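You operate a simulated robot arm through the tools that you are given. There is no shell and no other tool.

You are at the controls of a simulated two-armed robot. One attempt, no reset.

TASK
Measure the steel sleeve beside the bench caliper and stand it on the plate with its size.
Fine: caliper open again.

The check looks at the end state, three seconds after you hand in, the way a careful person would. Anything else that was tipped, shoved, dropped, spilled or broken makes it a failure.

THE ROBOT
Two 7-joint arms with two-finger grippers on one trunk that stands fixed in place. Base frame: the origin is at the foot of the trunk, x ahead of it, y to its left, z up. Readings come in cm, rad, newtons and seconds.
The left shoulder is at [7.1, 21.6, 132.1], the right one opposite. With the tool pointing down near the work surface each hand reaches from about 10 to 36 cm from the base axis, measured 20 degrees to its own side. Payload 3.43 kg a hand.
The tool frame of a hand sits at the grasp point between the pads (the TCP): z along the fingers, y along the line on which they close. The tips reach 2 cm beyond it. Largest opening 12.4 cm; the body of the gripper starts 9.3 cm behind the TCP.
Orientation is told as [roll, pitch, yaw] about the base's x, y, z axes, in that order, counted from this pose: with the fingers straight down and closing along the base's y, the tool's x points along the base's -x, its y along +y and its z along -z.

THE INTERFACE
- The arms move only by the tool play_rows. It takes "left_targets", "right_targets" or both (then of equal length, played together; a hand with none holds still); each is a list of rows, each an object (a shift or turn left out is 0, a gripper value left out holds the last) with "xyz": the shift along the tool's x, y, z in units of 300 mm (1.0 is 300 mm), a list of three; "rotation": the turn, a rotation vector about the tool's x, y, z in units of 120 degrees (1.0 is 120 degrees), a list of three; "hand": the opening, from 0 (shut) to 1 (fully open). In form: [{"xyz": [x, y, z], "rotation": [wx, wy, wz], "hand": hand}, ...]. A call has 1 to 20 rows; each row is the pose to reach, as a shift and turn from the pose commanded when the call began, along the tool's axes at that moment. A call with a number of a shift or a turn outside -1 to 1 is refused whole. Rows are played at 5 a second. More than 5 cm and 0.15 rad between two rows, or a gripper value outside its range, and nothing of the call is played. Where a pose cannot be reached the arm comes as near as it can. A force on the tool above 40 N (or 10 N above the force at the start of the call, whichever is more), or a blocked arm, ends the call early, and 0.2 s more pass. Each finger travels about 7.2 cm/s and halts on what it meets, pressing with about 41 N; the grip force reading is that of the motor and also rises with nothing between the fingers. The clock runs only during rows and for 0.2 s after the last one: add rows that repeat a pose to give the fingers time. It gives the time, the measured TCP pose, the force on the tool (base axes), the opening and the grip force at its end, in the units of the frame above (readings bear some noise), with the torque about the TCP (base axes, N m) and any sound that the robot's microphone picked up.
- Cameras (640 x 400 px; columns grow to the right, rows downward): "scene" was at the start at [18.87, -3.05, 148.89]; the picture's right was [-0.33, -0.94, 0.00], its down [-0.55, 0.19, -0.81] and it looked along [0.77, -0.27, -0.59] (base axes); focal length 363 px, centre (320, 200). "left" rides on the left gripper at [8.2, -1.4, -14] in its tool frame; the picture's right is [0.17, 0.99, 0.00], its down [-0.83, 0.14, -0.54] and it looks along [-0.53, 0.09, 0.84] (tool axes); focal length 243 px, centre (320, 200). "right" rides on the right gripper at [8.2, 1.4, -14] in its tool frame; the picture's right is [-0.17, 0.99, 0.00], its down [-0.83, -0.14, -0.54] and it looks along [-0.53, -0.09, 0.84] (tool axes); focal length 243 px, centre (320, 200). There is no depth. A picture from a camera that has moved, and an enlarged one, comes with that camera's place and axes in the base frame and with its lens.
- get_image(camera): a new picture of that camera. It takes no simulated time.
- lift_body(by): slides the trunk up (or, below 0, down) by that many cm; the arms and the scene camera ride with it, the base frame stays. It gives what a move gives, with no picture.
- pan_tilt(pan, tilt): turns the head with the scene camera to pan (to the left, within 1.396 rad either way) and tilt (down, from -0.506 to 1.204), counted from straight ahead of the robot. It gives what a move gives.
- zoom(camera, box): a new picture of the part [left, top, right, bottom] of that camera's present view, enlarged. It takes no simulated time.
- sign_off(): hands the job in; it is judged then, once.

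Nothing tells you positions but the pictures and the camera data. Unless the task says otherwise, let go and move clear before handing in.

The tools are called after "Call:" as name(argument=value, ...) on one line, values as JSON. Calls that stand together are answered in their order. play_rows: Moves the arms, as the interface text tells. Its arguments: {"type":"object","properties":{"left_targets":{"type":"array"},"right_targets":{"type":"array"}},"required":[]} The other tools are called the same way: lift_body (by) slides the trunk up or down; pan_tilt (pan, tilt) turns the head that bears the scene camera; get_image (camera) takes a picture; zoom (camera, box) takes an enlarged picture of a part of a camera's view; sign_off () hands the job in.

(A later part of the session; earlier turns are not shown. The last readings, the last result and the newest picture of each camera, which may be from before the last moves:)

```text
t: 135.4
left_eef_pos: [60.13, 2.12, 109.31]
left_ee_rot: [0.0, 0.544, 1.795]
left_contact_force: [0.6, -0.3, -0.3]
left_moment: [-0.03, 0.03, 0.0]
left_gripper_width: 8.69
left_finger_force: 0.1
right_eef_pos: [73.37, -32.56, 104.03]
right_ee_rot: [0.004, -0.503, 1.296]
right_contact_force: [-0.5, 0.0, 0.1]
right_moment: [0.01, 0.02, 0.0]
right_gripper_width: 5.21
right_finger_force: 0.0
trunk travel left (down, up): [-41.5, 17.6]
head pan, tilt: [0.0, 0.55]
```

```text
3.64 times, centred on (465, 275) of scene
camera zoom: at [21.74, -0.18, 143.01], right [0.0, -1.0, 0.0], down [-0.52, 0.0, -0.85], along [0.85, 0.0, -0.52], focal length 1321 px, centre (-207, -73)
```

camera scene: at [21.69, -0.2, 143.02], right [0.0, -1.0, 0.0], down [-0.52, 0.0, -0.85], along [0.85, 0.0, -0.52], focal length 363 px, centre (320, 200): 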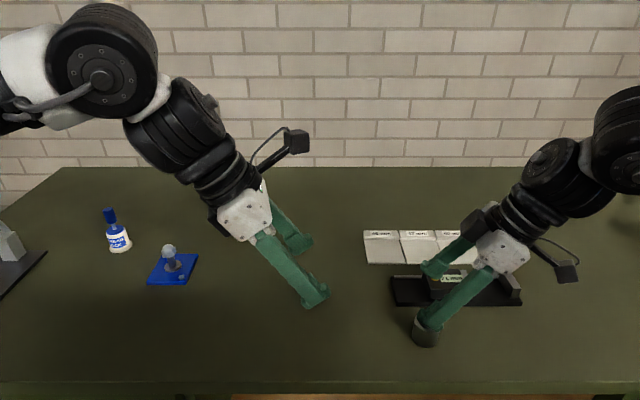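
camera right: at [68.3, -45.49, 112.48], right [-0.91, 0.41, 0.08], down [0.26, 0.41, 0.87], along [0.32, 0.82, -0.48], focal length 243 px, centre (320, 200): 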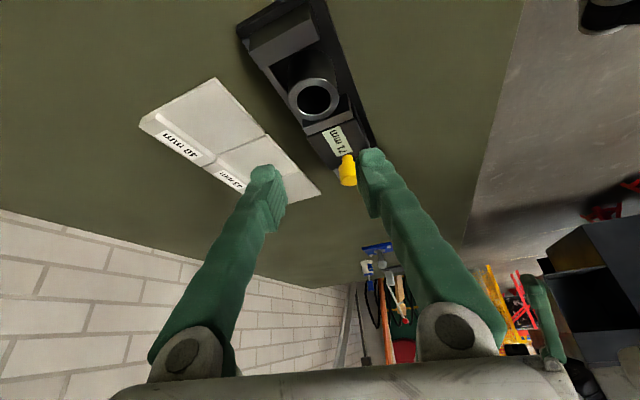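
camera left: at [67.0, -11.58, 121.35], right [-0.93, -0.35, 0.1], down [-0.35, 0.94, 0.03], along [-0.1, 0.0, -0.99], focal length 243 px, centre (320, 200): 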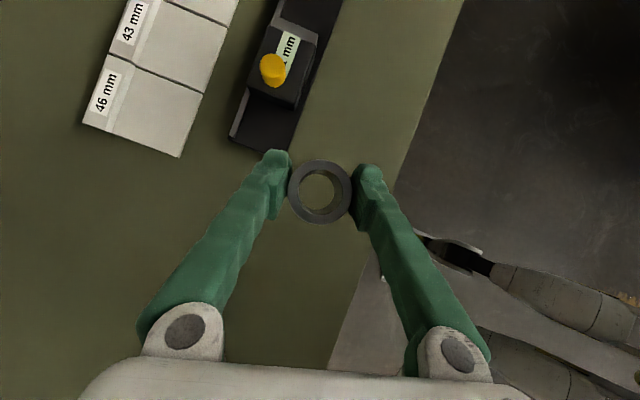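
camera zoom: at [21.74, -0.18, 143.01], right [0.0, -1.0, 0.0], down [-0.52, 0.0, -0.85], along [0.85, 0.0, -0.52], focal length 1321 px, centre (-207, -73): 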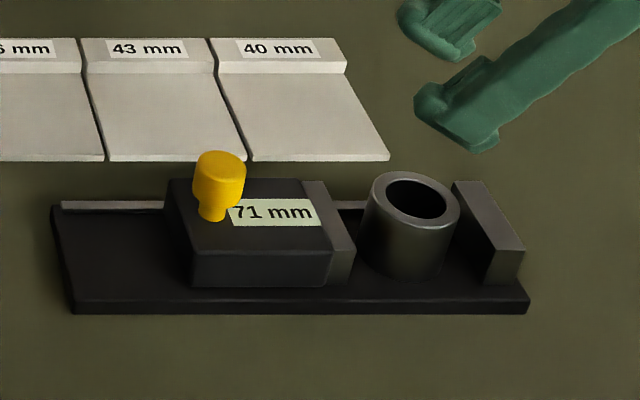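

The sleeve stands freely between the jaws. Next I turn the right hand to yaw 0.3 while moving to [68, -24, 105], ready to straddle the knob for closing and reopening.

Call:
play_rows(right_targets=[{"xyz": [-0.027, 0.031, 0.01], "rotation": [0.0288, 0, 0.0523]}, {"xyz": [-0.054, 0.063, 0.02], "rotation": [0.0575, 0, 0.1045]}, {"xyz": [-0.081, 0.094, 0.03], "rotation": [0.0863, 0, 0.1568]}, {"xyz": [-0.108, 0.125, 0.04], "rotation": [0.115, 0, 0.209]}, {"xyz": [-0.134, 0.157, 0.051], "rotation": [0.1438, 0, 0.2613]}, {"xyz": [-0.161, 0.188, 0.061], "rotation": [0.1725, 0, 0.3135]}, {"xyz": [-0.188, 0.22, 0.071], "rotation": [0.2013, 0, 0.3658]}, {"xyz": [-0.215, 0.251, 0.081], "rotation": [0.23, 0, 0.418]}, {"xyz": [-0.215, 0.251, 0.081], "rotation": [0.23, 0, 0.418]}])

Call:
get_image(camera="right")

Call:
get_image(camera="scene")

```text
t: 137.4
left_eef_pos: [60.06, 2.06, 109.28]
left_ee_rot: [0.001, 0.546, 1.793]
left_contact_force: [0.2, -0.7, 0.4]
left_moment: [0.01, 0.0, -0.01]
left_gripper_width: 8.68
left_finger_force: 0.1
right_eef_pos: [68.05, -24.07, 105.19]
right_ee_rot: [0.001, -0.503, 0.297]
right_contact_force: [-0.5, 0.3, 0.1]
right_moment: [0.02, -0.01, -0.04]
right_gripper_width: 5.19
right_finger_force: 0.0
trunk travel left (down, up): [-41.5, 17.6]
head pan, tilt: [0.0, 0.55]
```

```text
taken
camera right: at [54.23, -26.71, 113.56], right [-0.15, 0.99, 0.08], down [0.49, 0.0, 0.87], along [0.86, 0.17, -0.48], focal length 243 px, centre (320, 200)
```

right: 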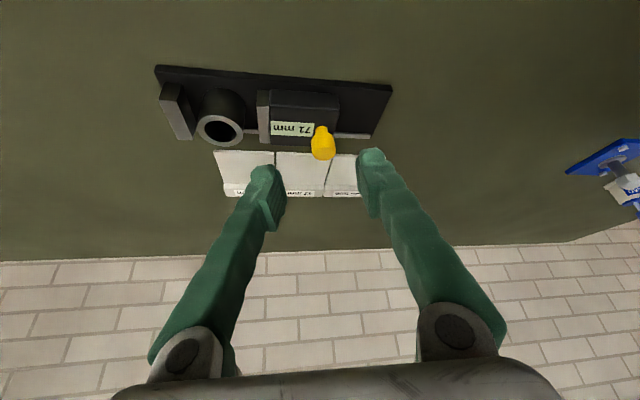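

```text
taken
camera scene: at [21.7, -0.21, 143.02], right [0.0, -1.0, 0.0], down [-0.52, 0.0, -0.85], along [0.85, 0.0, -0.52], focal length 363 px, centre (320, 200)
```

scene: 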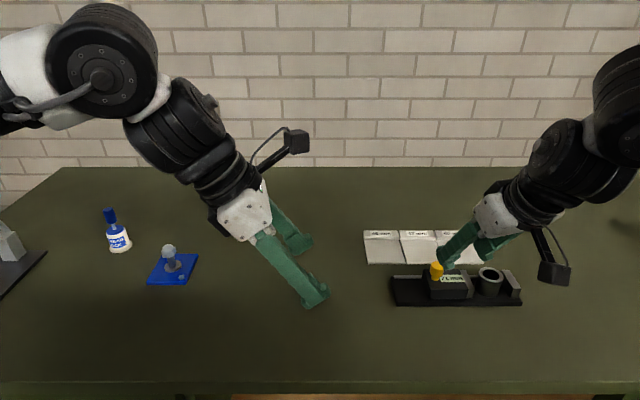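

Reached cleanly. I narrow to 4.4 cm and descend toward the knob in two stages, checking alignment.

Call:
play_rows(right_targets=[{"xyz": [-0.015, 0.005, 0.059], "hand": 0.355}, {"xyz": [-0.031, 0.01, 0.118], "hand": 0.355}, {"xyz": [-0.046, 0.014, 0.177], "hand": 0.355}, {"xyz": [-0.046, 0.014, 0.177], "hand": 0.355}])

Call:
zoom(camera="right", box=[160, 40, 440, 240])

Call:
zoom(camera="scene", box=[370, 220, 540, 330])

```text
t: 138.4
left_eef_pos: [60.0, 2.16, 109.34]
left_ee_rot: [0.001, 0.546, 1.796]
left_contact_force: [0.3, 0.3, 0.3]
left_moment: [0.01, -0.01, 0.02]
left_gripper_width: 8.67
left_finger_force: 0.1
right_eef_pos: [71.54, -22.48, 101.06]
right_ee_rot: [0.0, -0.502, 0.297]
right_contact_force: [-0.8, 0.5, -0.4]
right_moment: [0.0, -0.02, -0.01]
right_gripper_width: 4.43
right_finger_force: 0.0
trunk travel left (down, up): [-41.5, 17.6]
head pan, tilt: [0.0, 0.55]
```

```text
2.00 times, centred on (300, 140) of right
camera zoom: at [57.85, -25.15, 109.42], right [-0.15, 0.99, 0.08], down [0.49, 0.0, 0.87], along [0.86, 0.17, -0.48], focal length 485 px, centre (360, 320)
```

zoom: 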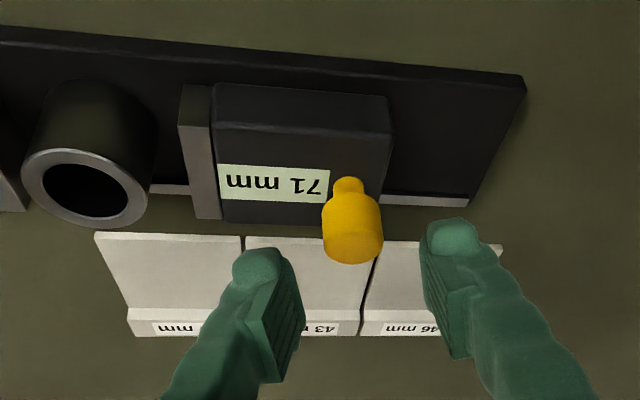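

```text
3.64 times, centred on (455, 275) of scene
camera zoom: at [21.64, -0.14, 143.03], right [0.0, -1.0, 0.0], down [-0.52, 0.0, -0.85], along [0.85, 0.0, -0.52], focal length 1321 px, centre (-171, -73)
```

zoom: 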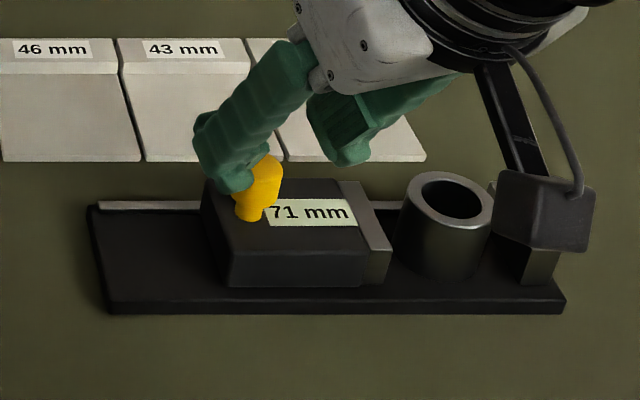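

The knob is between the fingers. I lower the rest of the way.

Call:
play_rows(right_targets=[{"xyz": [0.008, -0.008, 0.037]}, {"xyz": [0.016, -0.012, 0.074]}, {"xyz": [0.024, -0.014, 0.111]}, {"xyz": [0.024, -0.014, 0.111]}])

Call:
zoom(camera="right", box=[160, 40, 440, 240])

Call:
zoom(camera="scene", box=[370, 220, 540, 330])

```text
t: 139.4
left_eef_pos: [60.1, 2.11, 109.38]
left_ee_rot: [0.0, 0.544, 1.794]
left_contact_force: [0.4, 0.1, -0.1]
left_moment: [0.03, 0.0, 0.01]
left_gripper_width: 8.67
left_finger_force: 0.1
right_eef_pos: [72.53, -22.53, 97.88]
right_ee_rot: [-0.001, -0.503, 0.299]
right_contact_force: [0.6, -0.3, -0.1]
right_moment: [-0.01, 0.02, 0.0]
right_gripper_width: 4.41
right_finger_force: 0.0
trunk travel left (down, up): [-41.5, 17.6]
head pan, tilt: [0.0, 0.55]
```

```text
2.00 times, centred on (300, 140) of right
camera zoom: at [58.79, -25.25, 106.26], right [-0.15, 0.99, 0.08], down [0.49, 0.0, 0.87], along [0.86, 0.17, -0.48], focal length 485 px, centre (360, 320)
```

zoom: 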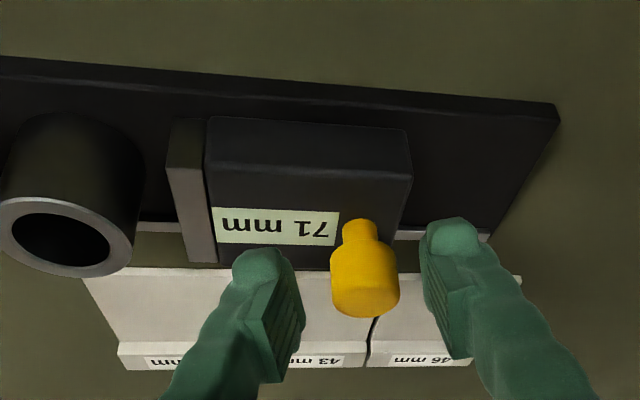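

```text
3.64 times, centred on (455, 275) of scene
camera zoom: at [21.67, -0.13, 143.02], right [0.0, -1.0, 0.0], down [-0.52, 0.0, -0.85], along [0.85, 0.0, -0.52], focal length 1321 px, centre (-171, -73)
```

zoom: 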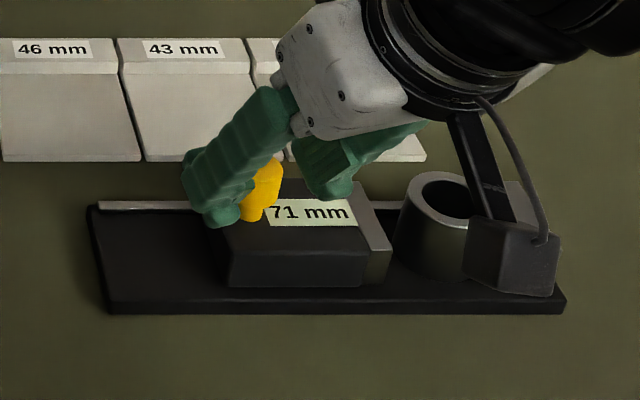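

The knob is straddled with the display visible in the hand camera. I slide right to close: 2.5 cm first.

Call:
play_rows(right_targets=[{"xyz": [0.0051, -0.0191, -0.0028]}, {"xyz": [0.0103, -0.0383, -0.0056]}, {"xyz": [0.0154, -0.0574, -0.0085]}, {"xyz": [0.0214, -0.0797, -0.0118]}, {"xyz": [0.0214, -0.0797, -0.0118]}])

Call:
zoom(camera="right", box=[160, 40, 440, 240])

Call:
zoom(camera="scene", box=[370, 220, 540, 330])

```text
t: 140.6
left_eef_pos: [60.08, 2.28, 109.39]
left_ee_rot: [0.0, 0.546, 1.794]
left_contact_force: [0.5, -0.3, -0.5]
left_moment: [0.02, 0.03, 0.01]
left_gripper_width: 8.67
left_finger_force: 0.1
right_eef_pos: [72.45, -25.05, 97.74]
right_ee_rot: [0.0, -0.501, 0.297]
right_contact_force: [-0.2, 0.7, -0.8]
right_moment: [0.01, -0.01, 0.0]
right_gripper_width: 4.47
right_finger_force: 0.7
trunk travel left (down, up): [-41.5, 17.6]
head pan, tilt: [0.0, 0.55]
```

```text
2.00 times, centred on (300, 140) of right
camera zoom: at [58.73, -27.74, 106.22], right [-0.15, 0.99, 0.08], down [0.49, 0.0, 0.87], along [0.86, 0.17, -0.48], focal length 485 px, centre (360, 320)
```

zoom: 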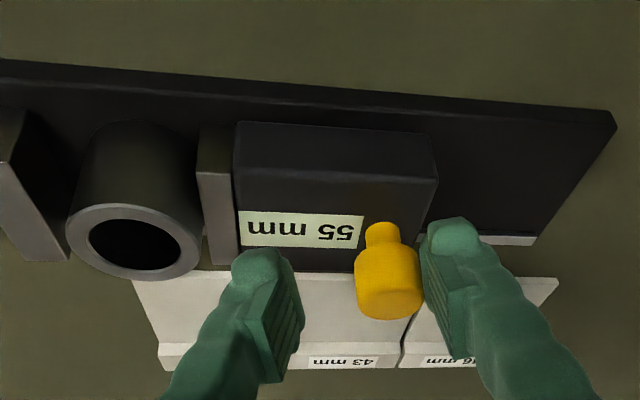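

```text
3.64 times, centred on (455, 275) of scene
camera zoom: at [21.69, -0.12, 143.02], right [0.0, -1.0, 0.0], down [-0.52, 0.0, -0.85], along [0.85, 0.0, -0.52], focal length 1321 px, centre (-171, -73)
```

zoom: 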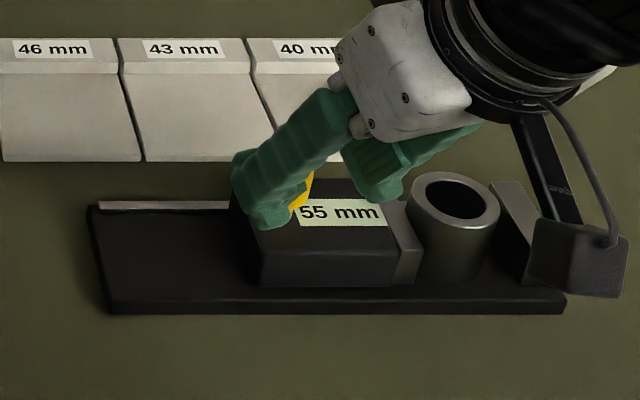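

It reads 55 mm, moving smoothly with negligible force. I continue 0.8 cm and then in smaller steps.

Call:
play_rows(right_targets=[{"xyz": [0.0034, -0.0128, -0.0019]}, {"xyz": [0.0068, -0.0255, -0.0038]}, {"xyz": [0.0068, -0.0255, -0.0038]}])

Call:
zoom(camera="right", box=[160, 40, 440, 240])

```text
t: 141.4
left_eef_pos: [60.14, 2.17, 109.23]
left_ee_rot: [0.0, 0.547, 1.794]
left_contact_force: [0.2, 0.3, -0.5]
left_moment: [0.0, -0.05, 0.02]
left_gripper_width: 8.67
left_finger_force: 0.0
right_eef_pos: [72.57, -25.88, 97.83]
right_ee_rot: [0.002, -0.502, 0.298]
right_contact_force: [-1.7, 2.0, -0.4]
right_moment: [-0.01, 0.03, 0.07]
right_gripper_width: 4.54
right_finger_force: 1.2
trunk travel left (down, up): [-41.5, 17.6]
head pan, tilt: [0.0, 0.55]
```

```text
2.00 times, centred on (300, 140) of right
camera zoom: at [58.74, -28.54, 106.28], right [-0.15, 0.99, 0.08], down [0.49, 0.0, 0.87], along [0.86, 0.17, -0.48], focal length 485 px, centre (360, 320)
```

zoom: 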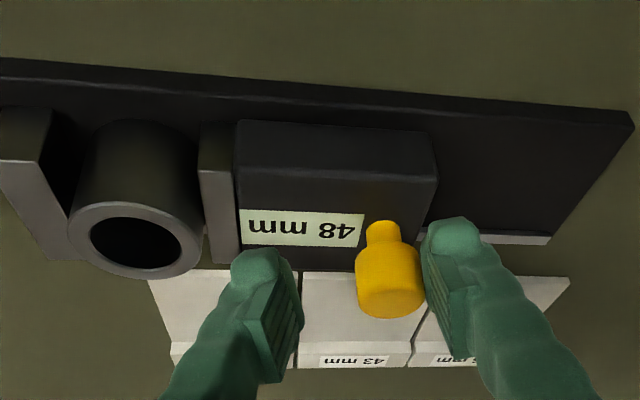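

It reads 48 mm, and the jaw is now touching and nudging the sleeve toward the fixed jaw. I continue 4 mm slowly.

Call:
play_rows(right_targets=[{"xyz": [0.0017, -0.0064, -0.001]}, {"xyz": [0.0034, -0.0128, -0.0019]}, {"xyz": [0.0034, -0.0128, -0.0019]}])

Call:
zoom(camera="right", box=[160, 40, 440, 240])

```text
t: 142.2
left_eef_pos: [60.06, 2.09, 109.41]
left_ee_rot: [-0.001, 0.546, 1.795]
left_contact_force: [0.3, 0.4, -0.6]
left_moment: [-0.01, 0.0, 0.03]
left_gripper_width: 8.69
left_finger_force: 0.1
right_eef_pos: [72.45, -26.09, 97.83]
right_ee_rot: [0.0, -0.503, 0.298]
right_contact_force: [0.3, 1.6, 0.5]
right_moment: [0.01, 0.0, -0.01]
right_gripper_width: 4.52
right_finger_force: 1.1
trunk travel left (down, up): [-41.5, 17.6]
head pan, tilt: [0.0, 0.55]
```

```text
2.00 times, centred on (300, 140) of right
camera zoom: at [58.74, -28.89, 106.35], right [-0.15, 0.99, 0.08], down [0.49, 0.0, 0.87], along [0.86, 0.17, -0.48], focal length 485 px, centre (360, 320)
```

zoom: 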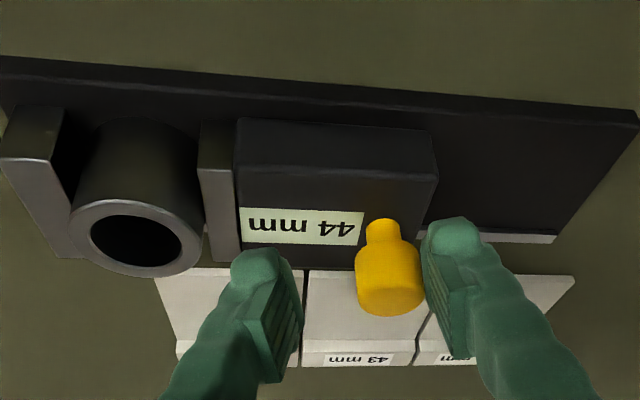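

It reads 44 mm and still moves freely, so it isn't 46. I press on 2 mm gently.

Call:
play_rows(right_targets=[{"xyz": [0.0009, -0.0032, -0.0005]}, {"xyz": [0.0017, -0.0064, -0.001]}, {"xyz": [0.0017, -0.0064, -0.001]}])

Call:
zoom(camera="right", box=[160, 40, 440, 240])

```text
t: 143.0
left_eef_pos: [60.06, 2.27, 109.47]
left_ee_rot: [0.0, 0.547, 1.795]
left_contact_force: [-0.3, 0.6, -0.4]
left_moment: [0.0, -0.01, 0.02]
left_gripper_width: 8.7
left_finger_force: 0.0
right_eef_pos: [72.54, -26.37, 97.88]
right_ee_rot: [0.003, -0.5, 0.299]
right_contact_force: [-1.4, 5.2, 0.8]
right_moment: [0.06, 0.0, 0.02]
right_gripper_width: 4.62
right_finger_force: 2.1
trunk travel left (down, up): [-41.5, 17.6]
head pan, tilt: [0.0, 0.55]
```

```text
2.00 times, centred on (300, 140) of right
camera zoom: at [58.7, -29.08, 106.33], right [-0.15, 0.99, 0.08], down [0.49, 0.0, 0.87], along [0.86, 0.17, -0.48], focal length 485 px, centre (360, 320)
```

zoom: 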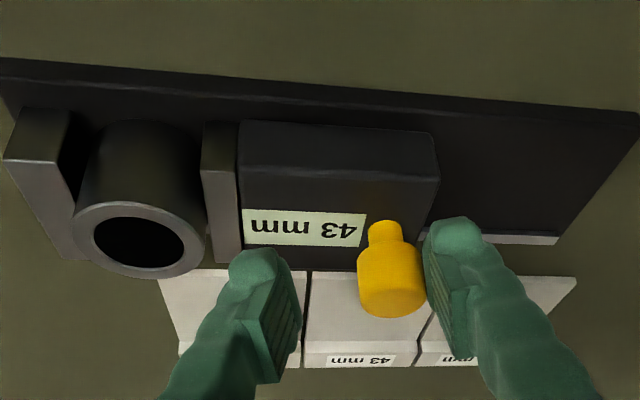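

It reads 43 mm and the force is rising. I press 2 mm more to confirm it stays at 43.

Call:
play_rows(right_targets=[{"xyz": [0.0009, -0.0032, -0.0005]}, {"xyz": [0.0017, -0.0064, -0.001]}, {"xyz": [0.0017, -0.0064, -0.001]}])

Call:
zoom(camera="right", box=[160, 40, 440, 240])

Call:
zoom(camera="scene", box=[370, 220, 540, 330])

```text
t: 143.8
left_eef_pos: [60.03, 2.24, 109.33]
left_ee_rot: [0.0, 0.549, 1.795]
left_contact_force: [-0.3, 0.1, -0.6]
left_moment: [0.01, 0.01, -0.01]
left_gripper_width: 8.68
left_finger_force: 0.1
right_eef_pos: [72.61, -26.51, 97.82]
right_ee_rot: [0.001, -0.502, 0.3]
right_contact_force: [0.9, 8.8, 0.6]
right_moment: [0.11, -0.01, 0.02]
right_gripper_width: 4.91
right_finger_force: 4.6
trunk travel left (down, up): [-41.5, 17.6]
head pan, tilt: [0.0, 0.55]
```

```text
2.00 times, centred on (300, 140) of right
camera zoom: at [58.73, -29.23, 106.33], right [-0.15, 0.99, 0.08], down [0.49, 0.0, 0.87], along [0.86, 0.17, -0.48], focal length 485 px, centre (360, 320)
```

zoom: 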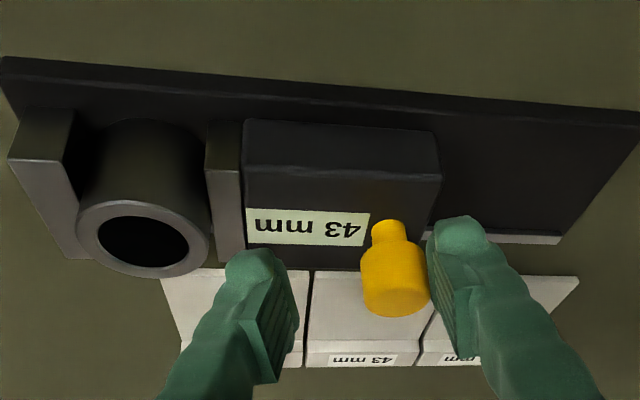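

```text
3.64 times, centred on (455, 275) of scene
camera zoom: at [21.7, -0.01, 143.02], right [0.0, -1.0, 0.0], down [-0.52, 0.0, -0.85], along [0.85, 0.0, -0.52], focal length 1321 px, centre (-171, -73)
```

zoom: 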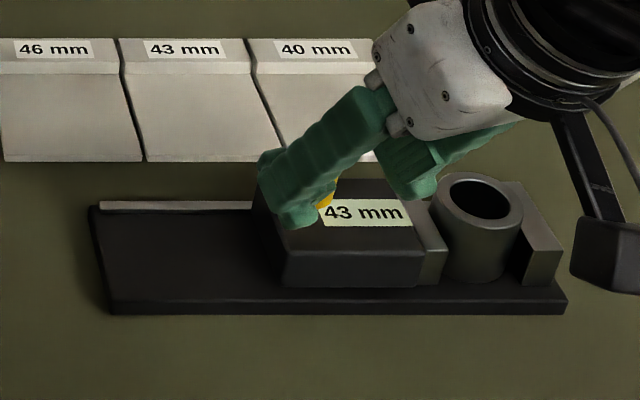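

Measured: 43 mm, held firmly. Now I reopen the caliper by sliding left until it reads near 70.

Call:
play_rows(right_targets=[{"xyz": [-0.0051, 0.0191, 0.0028]}, {"xyz": [-0.0103, 0.0383, 0.0056]}, {"xyz": [-0.0154, 0.0574, 0.0085]}, {"xyz": [-0.0205, 0.0766, 0.0113]}, {"xyz": [-0.0257, 0.0957, 0.0141]}, {"xyz": [-0.0308, 0.1148, 0.0169]}, {"xyz": [-0.0359, 0.134, 0.0197]}, {"xyz": [-0.041, 0.1531, 0.0226]}, {"xyz": [-0.041, 0.1531, 0.0226]}])

Call:
zoom(camera="right", box=[160, 40, 440, 240])

Call:
zoom(camera="scene", box=[370, 220, 540, 330])

```text
t: 145.8
left_eef_pos: [60.17, 2.24, 109.35]
left_ee_rot: [0.001, 0.547, 1.795]
left_contact_force: [-0.7, -0.2, 0.1]
left_moment: [0.0, 0.01, -0.01]
left_gripper_width: 8.68
left_finger_force: 0.0
right_eef_pos: [72.62, -21.82, 97.81]
right_ee_rot: [0.0, -0.501, 0.296]
right_contact_force: [0.8, -1.6, -0.5]
right_moment: [-0.03, -0.03, 0.0]
right_gripper_width: 4.45
right_finger_force: 0.0
trunk travel left (down, up): [-41.5, 17.6]
head pan, tilt: [0.0, 0.55]
```

```text
2.00 times, centred on (300, 140) of right
camera zoom: at [58.75, -24.53, 106.29], right [-0.15, 0.99, 0.08], down [0.49, 0.0, 0.87], along [0.86, 0.17, -0.48], focal length 485 px, centre (360, 320)
```

zoom: 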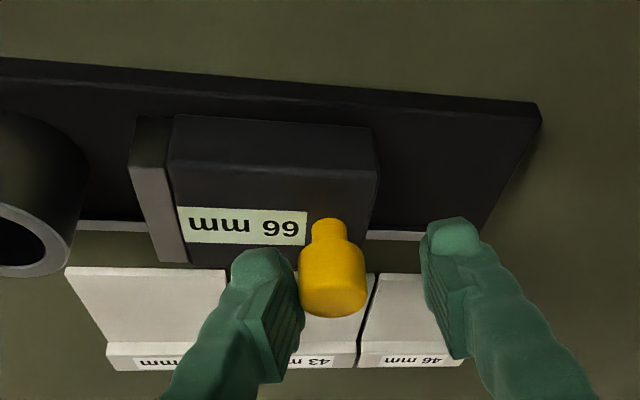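

```text
3.64 times, centred on (455, 275) of scene
camera zoom: at [21.7, -0.15, 143.02], right [0.0, -1.0, 0.0], down [-0.52, 0.0, -0.85], along [0.85, 0.0, -0.52], focal length 1321 px, centre (-171, -73)
```

zoom: 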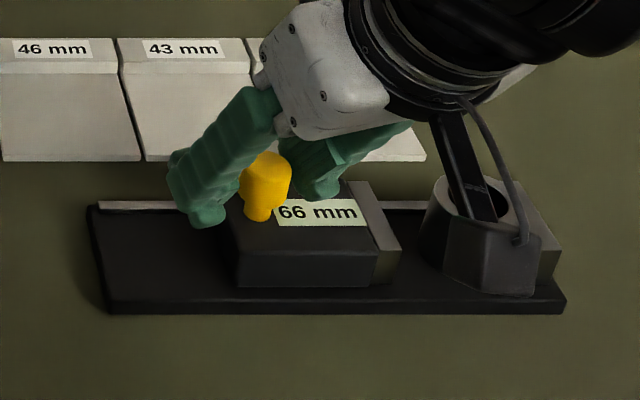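

It reads 66 mm. I push about 5 mm more to bring it near the original 72.

Call:
play_rows(right_targets=[{"xyz": [-0.0024, 0.0088, 0.0013]}, {"xyz": [-0.0045, 0.0167, 0.0025]}, {"xyz": [-0.0045, 0.0167, 0.0025]}])

Call:
zoom(camera="right", box=[160, 40, 440, 240])

```text
t: 146.6
left_eef_pos: [60.1, 2.1, 109.4]
left_ee_rot: [0.001, 0.545, 1.793]
left_contact_force: [0.4, 0.1, 0.5]
left_moment: [-0.03, -0.03, -0.02]
left_gripper_width: 8.69
left_finger_force: 0.0
right_eef_pos: [72.43, -21.3, 97.83]
right_ee_rot: [0.002, -0.501, 0.298]
right_contact_force: [0.9, -1.8, -0.7]
right_moment: [-0.04, 0.04, 0.02]
right_gripper_width: 4.49
right_finger_force: 0.5
trunk travel left (down, up): [-41.5, 17.6]
head pan, tilt: [0.0, 0.55]
```

```text
2.00 times, centred on (300, 140) of right
camera zoom: at [58.74, -24.0, 106.27], right [-0.15, 0.99, 0.08], down [0.49, 0.0, 0.87], along [0.86, 0.17, -0.48], focal length 485 px, centre (360, 320)
```

zoom: 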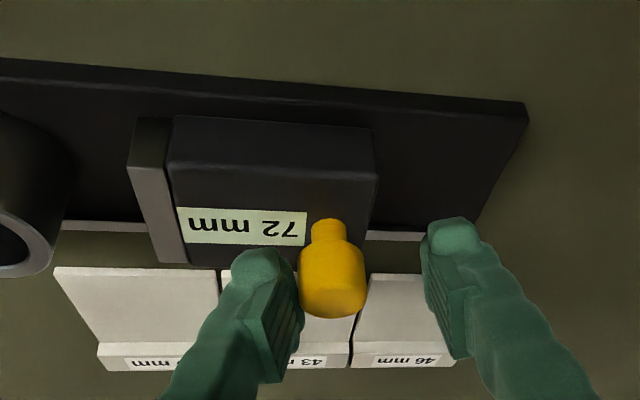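

The caliper is open again at 72 mm. I centre the fingers off the knob and rise.

Call:
play_rows(right_targets=[{"xyz": [0.006, -0.0223, -0.0033]}, {"xyz": [0.006, -0.0223, -0.0033]}, {"xyz": [-0.0261, -0.0223, -0.0617]}, {"xyz": [-0.0583, -0.0223, -0.1201]}, {"xyz": [-0.0985, -0.0223, -0.1931]}, {"xyz": [-0.0985, -0.0223, -0.1931]}])

Call:
get_image(camera="right")

Call:
zoom(camera="scene", box=[360, 210, 540, 330])

```text
t: 148.0
left_eef_pos: [60.17, 2.17, 109.25]
left_ee_rot: [-0.001, 0.547, 1.794]
left_contact_force: [0.6, -0.1, 0.1]
left_moment: [0.0, -0.02, -0.02]
left_gripper_width: 8.69
left_finger_force: 0.1
right_eef_pos: [72.46, -22.05, 104.44]
right_ee_rot: [0.002, -0.501, 0.296]
right_contact_force: [-0.6, 0.0, 0.2]
right_moment: [-0.01, 0.0, -0.01]
right_gripper_width: 4.35
right_finger_force: 0.1
trunk travel left (down, up): [-41.5, 17.6]
head pan, tilt: [0.0, 0.55]
```

```text
taken
camera right: at [58.7, -24.73, 112.85], right [-0.15, 0.99, 0.08], down [0.49, 0.0, 0.87], along [0.86, 0.17, -0.48], focal length 243 px, centre (320, 200)
```

right: 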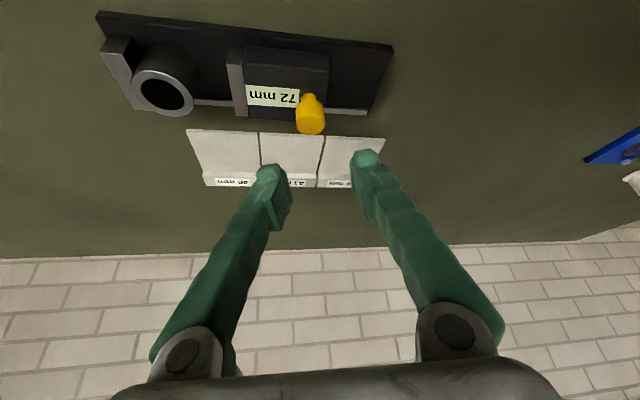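

```text
3.33 times, centred on (450, 270) of scene
camera zoom: at [21.71, -0.15, 143.01], right [0.0, -1.0, 0.0], down [-0.52, 0.0, -0.85], along [0.85, 0.0, -0.52], focal length 1211 px, centre (-113, -33)
```

zoom: 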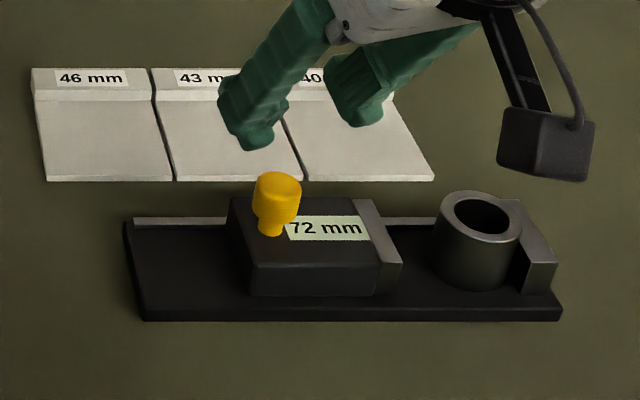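

The sleeve still stands against the fixed jaw, and the caliper shows 72 mm. Before picking it up I test, with an empty hand, whether the right arm can reach over the 43 mm plate.

Call:
play_rows(right_targets=[{"xyz": [-0.069, -0.035, 0.07], "rotation": [-0.0115, -0.0358, -0.021]}, {"xyz": [-0.137, -0.071, 0.14], "rotation": [-0.023, -0.0715, -0.042]}, {"xyz": [-0.206, -0.106, 0.21], "rotation": [-0.0345, -0.107, -0.063]}, {"xyz": [-0.274, -0.141, 0.28], "rotation": [-0.046, -0.143, -0.084]}, {"xyz": [-0.274, -0.141, 0.28], "rotation": [-0.046, -0.143, -0.084]}])

Call:
get_image(camera="right")

Call:
get_image(camera="scene")

```text
t: 149.2
left_eef_pos: [60.04, 2.18, 109.44]
left_ee_rot: [-0.002, 0.548, 1.792]
left_contact_force: [-0.8, -0.6, -0.5]
left_moment: [-0.04, 0.0, 0.03]
left_gripper_width: 8.68
left_finger_force: 0.1
right_eef_pos: [84.58, -22.8, 101.0]
right_ee_rot: [-0.043, -0.801, 0.527]
right_contact_force: [-0.6, 0.5, -0.3]
right_moment: [-0.01, -0.02, -0.05]
right_gripper_width: 4.43
right_finger_force: 0.0
trunk travel left (down, up): [-41.5, 17.6]
head pan, tilt: [0.0, 0.55]
```

```text
taken
camera right: at [69.95, -28.81, 104.95], right [-0.37, 0.93, 0.09], down [0.22, -0.01, 0.98], along [0.9, 0.38, -0.2], focal length 243 px, centre (320, 200)
```

right: 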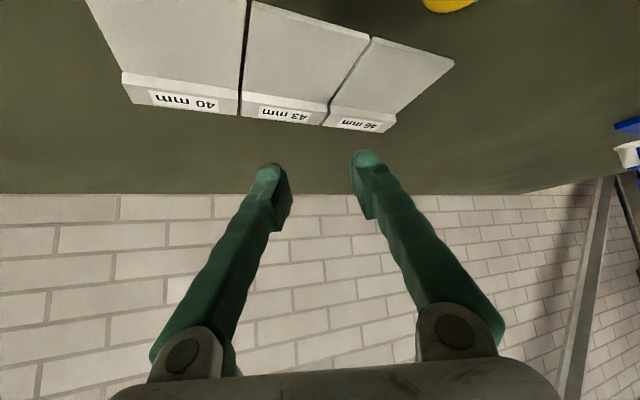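

```text
taken
camera scene: at [21.61, -0.09, 143.04], right [0.0, -1.0, 0.0], down [-0.52, 0.0, -0.85], along [0.85, 0.0, -0.52], focal length 363 px, centre (320, 200)
```

scene: 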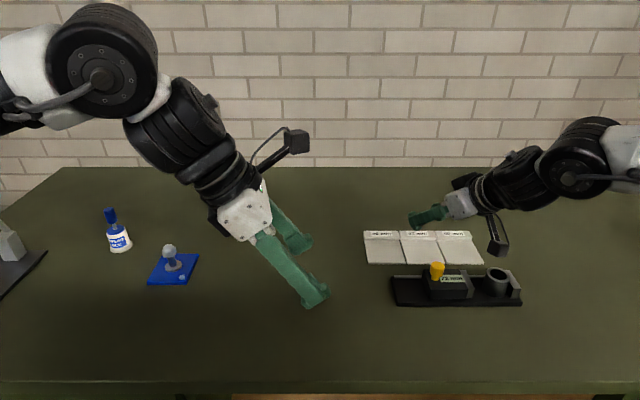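

The right hand reaches over the 43 mm plate without limits. I check it can also go low enough there, down to z 96.

Call:
play_rows(right_targets=[{"xyz": [0.06, 0, 0.058]}, {"xyz": [0.12, 0, 0.116]}, {"xyz": [0.12, 0, 0.116]}])

Call:
get_image(camera="right")

Call:
zoom(camera="scene", box=[350, 190, 560, 330])

```text
t: 150.0
left_eef_pos: [60.1, 2.28, 109.33]
left_ee_rot: [0.0, 0.548, 1.792]
left_contact_force: [0.0, 0.0, 0.6]
left_moment: [0.01, 0.03, 0.01]
left_gripper_width: 8.69
left_finger_force: 0.1
right_eef_pos: [84.59, -22.75, 96.01]
right_ee_rot: [-0.041, -0.799, 0.526]
right_contact_force: [0.0, 0.6, 0.1]
right_moment: [-0.05, -0.02, 0.02]
right_gripper_width: 4.43
right_finger_force: 0.1
trunk travel left (down, up): [-41.5, 17.6]
head pan, tilt: [0.0, 0.55]
```

```text
taken
camera right: at [69.92, -28.86, 99.92], right [-0.37, 0.93, 0.09], down [0.22, -0.01, 0.98], along [0.9, 0.38, -0.2], focal length 243 px, centre (320, 200)
```

right: 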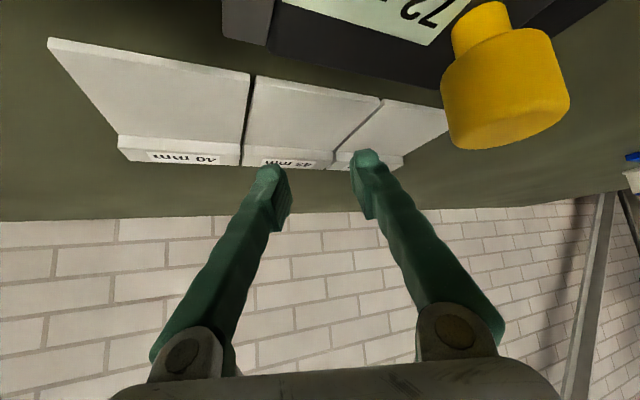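

```text
2.86 times, centred on (455, 260) of scene
camera zoom: at [21.67, -0.12, 143.03], right [0.0, -1.0, 0.0], down [-0.52, 0.0, -0.85], along [0.85, 0.0, -0.52], focal length 1038 px, centre (-66, 29)
```

zoom: 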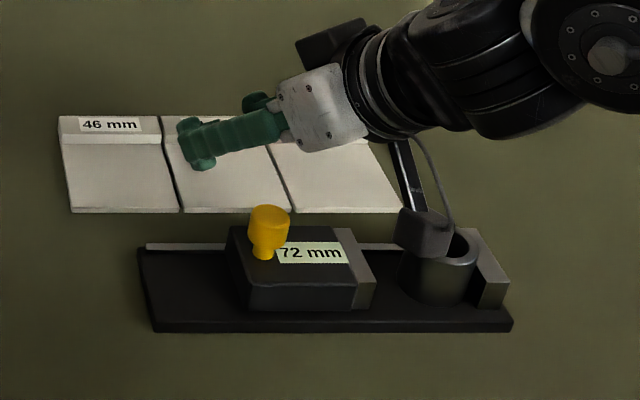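

That works, and I see the 43 mm plate's flat centre near (85, -23). Now I go back up and turn to yaw 1.3 above the caliper to fetch the sleeve.

Call:
play_rows(right_targets=[{"xyz": [-0.072, 0, -0.07]}, {"xyz": [-0.144, 0, -0.139]}, {"xyz": [-0.1, 0.005, -0.205], "rotation": [-0.0473, 0, -0.0427]}, {"xyz": [-0.056, 0.011, -0.27], "rotation": [-0.0947, 0, -0.0853]}, {"xyz": [-0.012, 0.017, -0.336], "rotation": [-0.142, 0, -0.128]}, {"xyz": [0.033, 0.022, -0.401], "rotation": [-0.1893, 0, -0.1707]}, {"xyz": [0.077, 0.028, -0.467], "rotation": [-0.2367, 0, -0.2133]}, {"xyz": [0.121, 0.033, -0.532], "rotation": [-0.284, 0, -0.256]}, {"xyz": [0.121, 0.033, -0.532], "rotation": [-0.284, 0, -0.256]}])

Call:
get_image(camera="scene")

```text
t: 152.0
left_eef_pos: [60.12, 2.16, 109.37]
left_ee_rot: [-0.001, 0.545, 1.793]
left_contact_force: [-1.2, -0.3, 0.8]
left_moment: [-0.02, 0.0, 0.01]
left_gripper_width: 8.69
left_finger_force: 0.2
right_eef_pos: [71.64, -28.41, 104.45]
right_ee_rot: [0.009, -0.792, 1.292]
right_contact_force: [0.5, 0.0, -0.6]
right_moment: [0.0, 0.0, -0.02]
right_gripper_width: 4.4
right_finger_force: 0.0
trunk travel left (down, up): [-41.5, 17.6]
head pan, tilt: [0.0, 0.55]
```

```text
taken
camera scene: at [21.7, -0.13, 143.02], right [0.0, -1.0, 0.0], down [-0.52, 0.0, -0.85], along [0.85, 0.0, -0.52], focal length 363 px, centre (320, 200)
```

scene: 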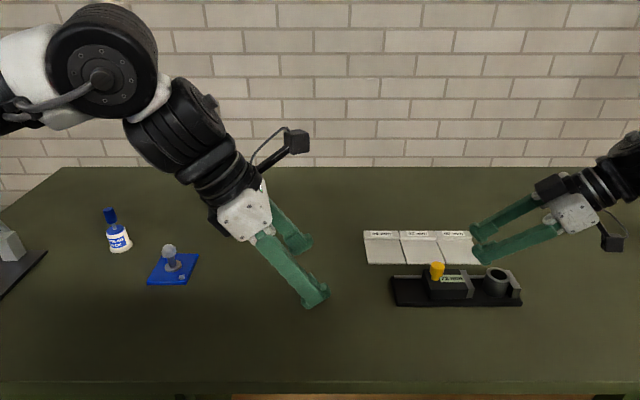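

In position. I reduce the pitch to 0.5, open to 6.2 cm and hover over the sleeve's new spot by the fixed jaw, near (73.3, -33.5).

Call:
play_rows(right_targets=[{"xyz": [0.043, -0.033, -0.027], "rotation": [0.001, 0.046, 0], "hand": 0.5}, {"xyz": [0.085, -0.067, -0.055], "rotation": [0.003, 0.092, 0], "hand": 0.5}, {"xyz": [0.128, -0.1, -0.082], "rotation": [0.004, 0.138, 0], "hand": 0.5}, {"xyz": [0.128, -0.1, -0.082], "rotation": [0.004, 0.138, 0], "hand": 0.5}])

Call:
zoom(camera="right", box=[180, 20, 460, 240])

Call:
zoom(camera="scene", box=[390, 200, 540, 330])

```text
t: 153.0
left_eef_pos: [59.91, 2.07, 109.37]
left_ee_rot: [0.001, 0.548, 1.794]
left_contact_force: [0.5, -0.3, 0.5]
left_moment: [0.0, -0.02, 0.0]
left_gripper_width: 8.67
left_finger_force: 0.1
right_eef_pos: [73.37, -33.58, 103.4]
right_ee_rot: [0.0, -0.501, 1.292]
right_contact_force: [-0.1, -0.3, -0.3]
right_moment: [0.02, 0.02, 0.0]
right_gripper_width: 6.22
right_finger_force: 0.0
trunk travel left (down, up): [-41.5, 17.6]
head pan, tilt: [0.0, 0.55]
```

```text
1.82 times, centred on (320, 130) of right
camera zoom: at [68.13, -46.42, 111.79], right [-0.91, 0.41, 0.08], down [0.26, 0.41, 0.87], along [0.33, 0.81, -0.48], focal length 441 px, centre (320, 327)
```

zoom: 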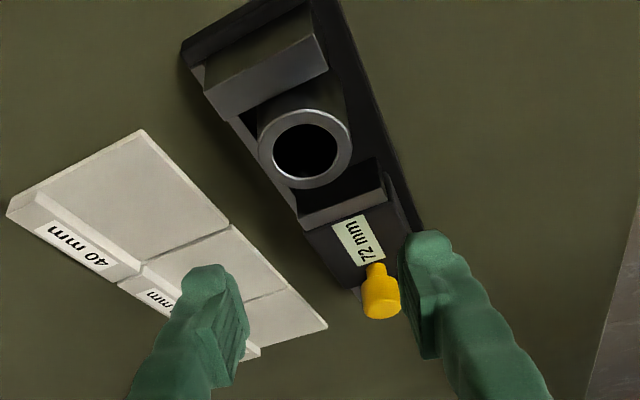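

```text
3.08 times, centred on (465, 265) of scene
camera zoom: at [21.67, -0.17, 143.02], right [0.0, -1.0, 0.0], down [-0.52, 0.0, -0.85], along [0.85, 0.0, -0.52], focal length 1118 px, centre (-126, 0)
```

zoom: 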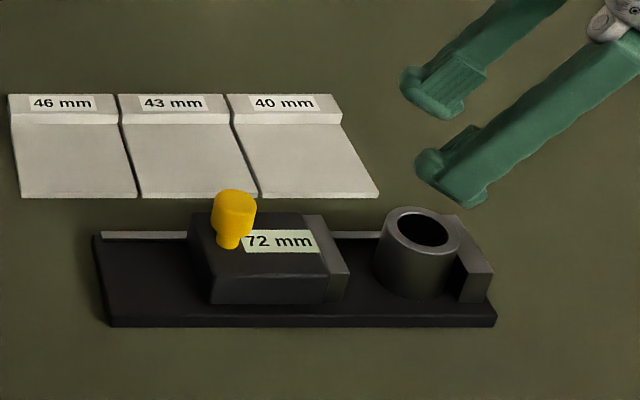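

The sleeve's centre is near (73.3, -33.8). I come down to z 98 and check the finger alignment before going lower.

Call:
play_rows(right_targets=[{"xyz": [0.028, 0.001, 0.053]}, {"xyz": [0.055, 0.002, 0.107]}, {"xyz": [0.083, 0.003, 0.16]}, {"xyz": [0.083, 0.003, 0.16]}])

Call:
zoom(camera="right", box=[180, 20, 460, 240])

Call:
zoom(camera="scene", box=[390, 200, 540, 330])

```text
t: 154.0
left_eef_pos: [59.99, 2.12, 109.36]
left_ee_rot: [-0.002, 0.547, 1.794]
left_contact_force: [-0.2, 0.8, 0.4]
left_moment: [-0.01, 0.01, 0.0]
left_gripper_width: 8.68
left_finger_force: 0.0
right_eef_pos: [73.29, -33.34, 98.1]
right_ee_rot: [0.002, -0.503, 1.292]
right_contact_force: [0.0, 0.2, -0.1]
right_moment: [0.02, -0.01, 0.0]
right_gripper_width: 6.17
right_finger_force: 0.1
trunk travel left (down, up): [-41.5, 17.6]
head pan, tilt: [0.0, 0.55]
```

```text
1.82 times, centred on (320, 130) of right
camera zoom: at [68.06, -46.22, 106.5], right [-0.91, 0.41, 0.08], down [0.26, 0.41, 0.87], along [0.33, 0.81, -0.48], focal length 441 px, centre (320, 327)
```

zoom: 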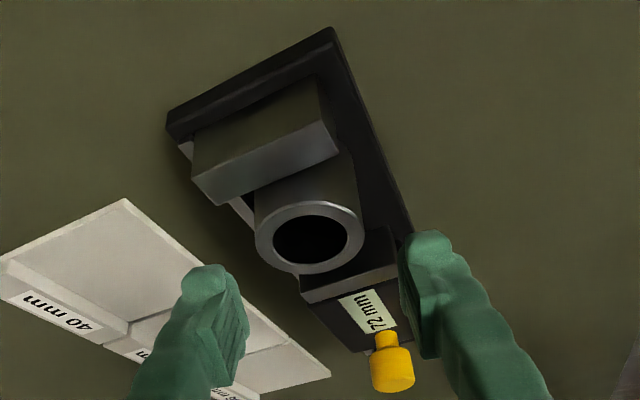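

```text
3.08 times, centred on (465, 265) of scene
camera zoom: at [21.68, -0.14, 143.02], right [0.0, -1.0, 0.0], down [-0.52, 0.0, -0.85], along [0.85, 0.0, -0.52], focal length 1118 px, centre (-126, 0)
```

zoom: 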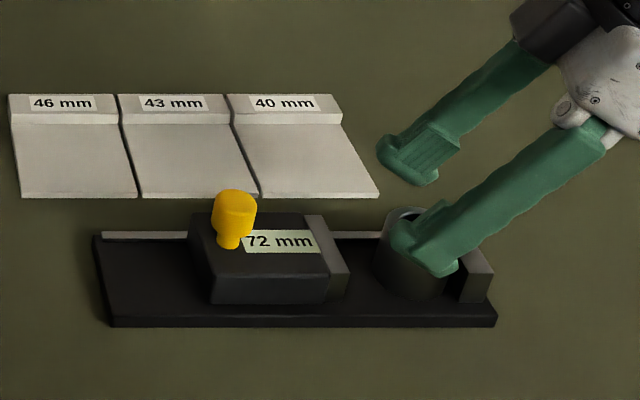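

The sleeve centre comes out at (73.3, -33.5). I bias the hand 3 mm away from the fixed jaw and descend to grip height.

Call:
play_rows(right_targets=[{"xyz": [0.014, 0.002, 0.032]}, {"xyz": [0.028, 0.002, 0.06]}, {"xyz": [0.042, 0.002, 0.088]}, {"xyz": [0.055, 0.002, 0.112]}, {"xyz": [0.055, 0.002, 0.112]}])

Call:
zoom(camera="right", box=[180, 20, 460, 240])

Call:
zoom(camera="scene", box=[390, 200, 540, 330])

```text
t: 155.2
left_eef_pos: [60.05, 2.03, 109.33]
left_ee_rot: [0.0, 0.546, 1.795]
left_contact_force: [-0.4, 0.0, 0.6]
left_moment: [0.02, -0.05, 0.04]
left_gripper_width: 8.71
left_finger_force: 0.0
right_eef_pos: [73.34, -33.4, 94.41]
right_ee_rot: [-0.001, -0.501, 1.292]
right_contact_force: [-1.0, 0.4, 0.5]
right_moment: [-0.01, 0.03, 0.03]
right_gripper_width: 6.22
right_finger_force: 0.0
trunk travel left (down, up): [-41.5, 17.6]
head pan, tilt: [0.0, 0.55]
```

```text
1.82 times, centred on (320, 130) of right
camera zoom: at [68.08, -46.25, 102.82], right [-0.91, 0.41, 0.08], down [0.26, 0.41, 0.87], along [0.33, 0.81, -0.48], focal length 441 px, centre (320, 327)
```

zoom: 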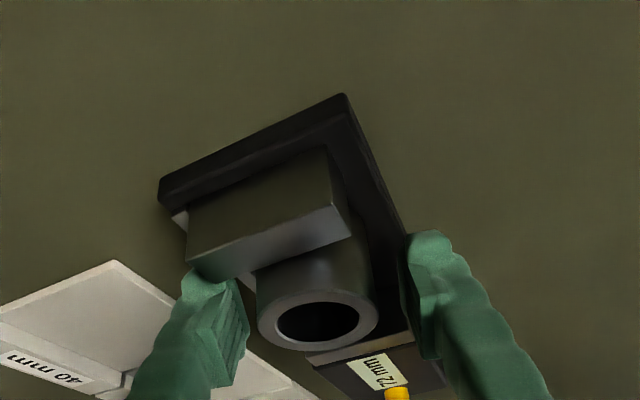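

```text
3.08 times, centred on (465, 265) of scene
camera zoom: at [21.67, -0.13, 143.02], right [0.0, -1.0, 0.0], down [-0.52, 0.0, -0.85], along [0.85, 0.0, -0.52], focal length 1118 px, centre (-126, 0)
```

zoom: 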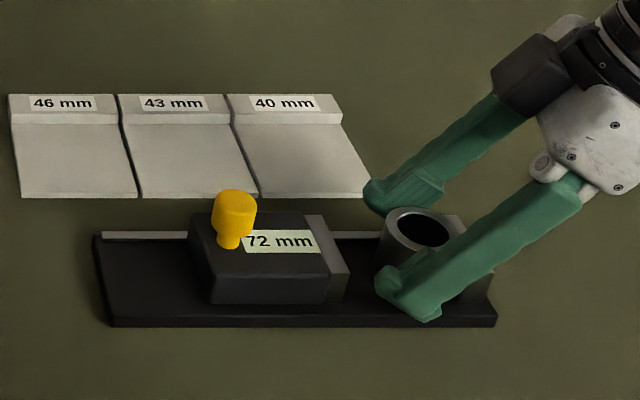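

Aligned with no contact. I close onto the sleeve gently.

Call:
play_rows(right_targets=[{"hand": 0.44}, {"hand": 0.4}, {"hand": 0.36}, {"hand": 0.32}, {"hand": 0.28}, {"hand": 0.28}, {"hand": 0.28}])

Call:
zoom(camera="right", box=[180, 20, 460, 240])

```text
t: 156.8
left_eef_pos: [60.17, 2.12, 109.4]
left_ee_rot: [-0.002, 0.547, 1.794]
left_contact_force: [-0.6, 0.0, 0.2]
left_moment: [-0.01, 0.02, 0.01]
left_gripper_width: 8.68
left_finger_force: 0.0
right_eef_pos: [73.33, -33.33, 94.39]
right_ee_rot: [0.002, -0.501, 1.292]
right_contact_force: [-0.6, 0.7, -0.4]
right_moment: [0.0, -0.02, 0.02]
right_gripper_width: 4.16
right_finger_force: 40.8
trunk travel left (down, up): [-41.5, 17.6]
head pan, tilt: [0.0, 0.55]
```

```text
1.82 times, centred on (320, 130) of right
camera zoom: at [68.08, -46.25, 102.8], right [-0.91, 0.41, 0.08], down [0.26, 0.41, 0.87], along [0.33, 0.81, -0.48], focal length 441 px, centre (320, 327)
```

zoom: 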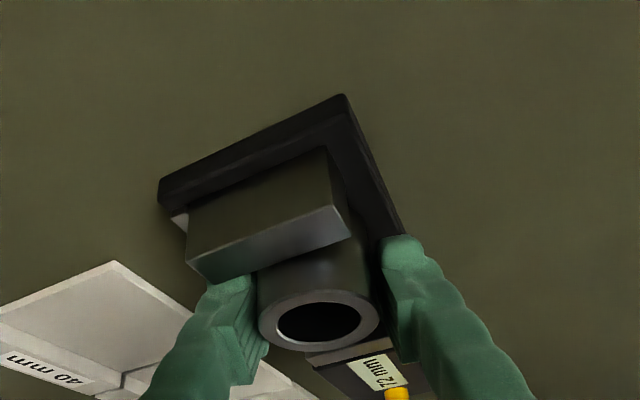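

Gripped. I lift it straight out, drifting slightly away from the fixed jaw.

Call:
play_rows(right_targets=[{"xyz": [-0.03, 0.003, -0.024]}, {"xyz": [-0.075, 0.005, -0.104]}, {"xyz": [-0.115, 0.005, -0.178]}, {"xyz": [-0.16, 0.005, -0.26]}, {"xyz": [-0.16, 0.005, -0.26]}])

Call:
get_image(camera="right")

Call:
zoom(camera="scene", box=[350, 190, 560, 330])

```text
t: 158.0
left_eef_pos: [60.09, 2.1, 109.31]
left_ee_rot: [0.0, 0.546, 1.793]
left_contact_force: [-0.8, 0.2, -1.1]
left_moment: [-0.05, 0.02, 0.02]
left_gripper_width: 8.69
left_finger_force: 0.0
right_eef_pos: [73.36, -32.68, 103.5]
right_ee_rot: [0.001, -0.5, 1.29]
right_contact_force: [0.5, 0.2, -1.7]
right_moment: [-0.02, 0.0, -0.03]
right_gripper_width: 4.11
right_finger_force: 40.5
trunk travel left (down, up): [-41.5, 17.6]
head pan, tilt: [0.0, 0.55]
```

```text
taken
camera right: at [68.12, -45.66, 111.89], right [-0.91, 0.41, 0.08], down [0.26, 0.41, 0.87], along [0.33, 0.81, -0.48], focal length 243 px, centre (320, 200)
```

right: 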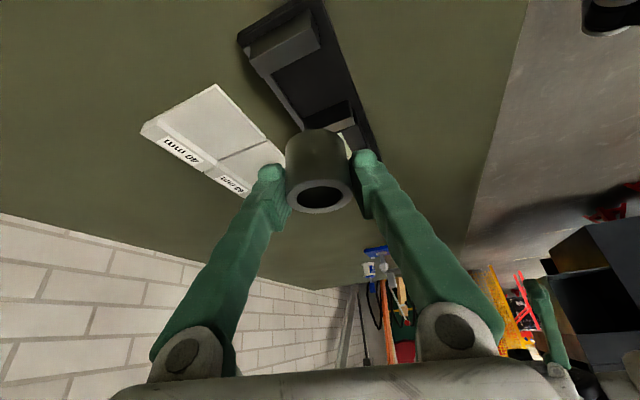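

```text
2.86 times, centred on (455, 260) of scene
camera zoom: at [21.76, -0.19, 143.01], right [0.0, -1.0, 0.0], down [-0.52, 0.0, -0.85], along [0.85, 0.0, -0.52], focal length 1038 px, centre (-66, 29)
```

zoom: 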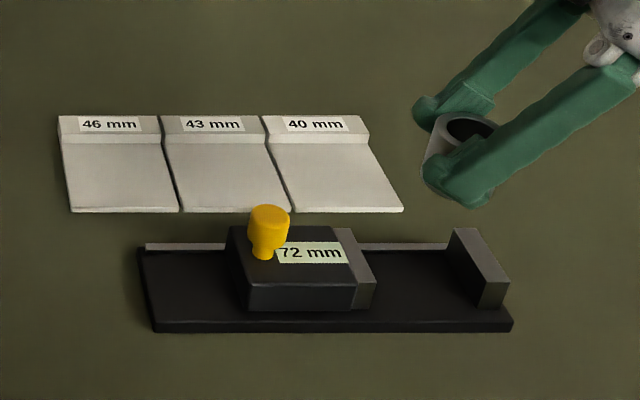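

The sleeve came out cleanly, but I want to check whether it sits straight in the fingers.

Call:
zoom(camera="right", box=[240, 100, 400, 240])

Call:
zoom(camera="scene", box=[470, 200, 560, 280])

```text
2.86 times, centred on (320, 170) of right
camera zoom: at [68.12, -45.66, 111.89], right [-0.91, 0.41, 0.08], down [0.26, 0.41, 0.87], along [0.33, 0.81, -0.48], focal length 693 px, centre (320, 286)
```

zoom: 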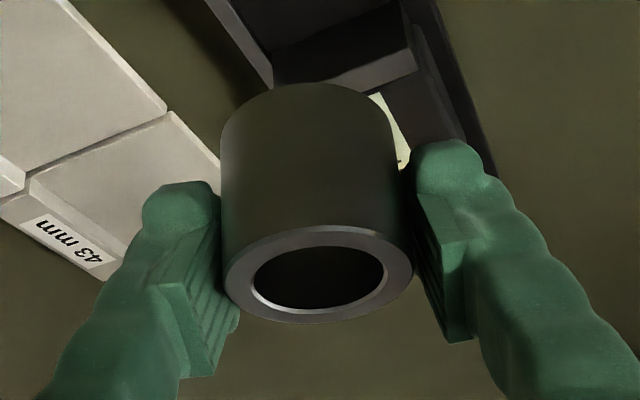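

```text
5.00 times, centred on (515, 240) of scene
camera zoom: at [21.76, -0.19, 143.01], right [0.0, -1.0, 0.0], down [-0.52, 0.0, -0.85], along [0.85, 0.0, -0.52], focal length 1816 px, centre (-655, 0)
```

zoom: 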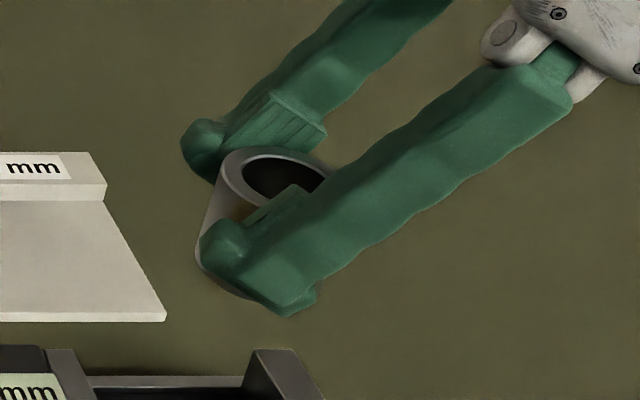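

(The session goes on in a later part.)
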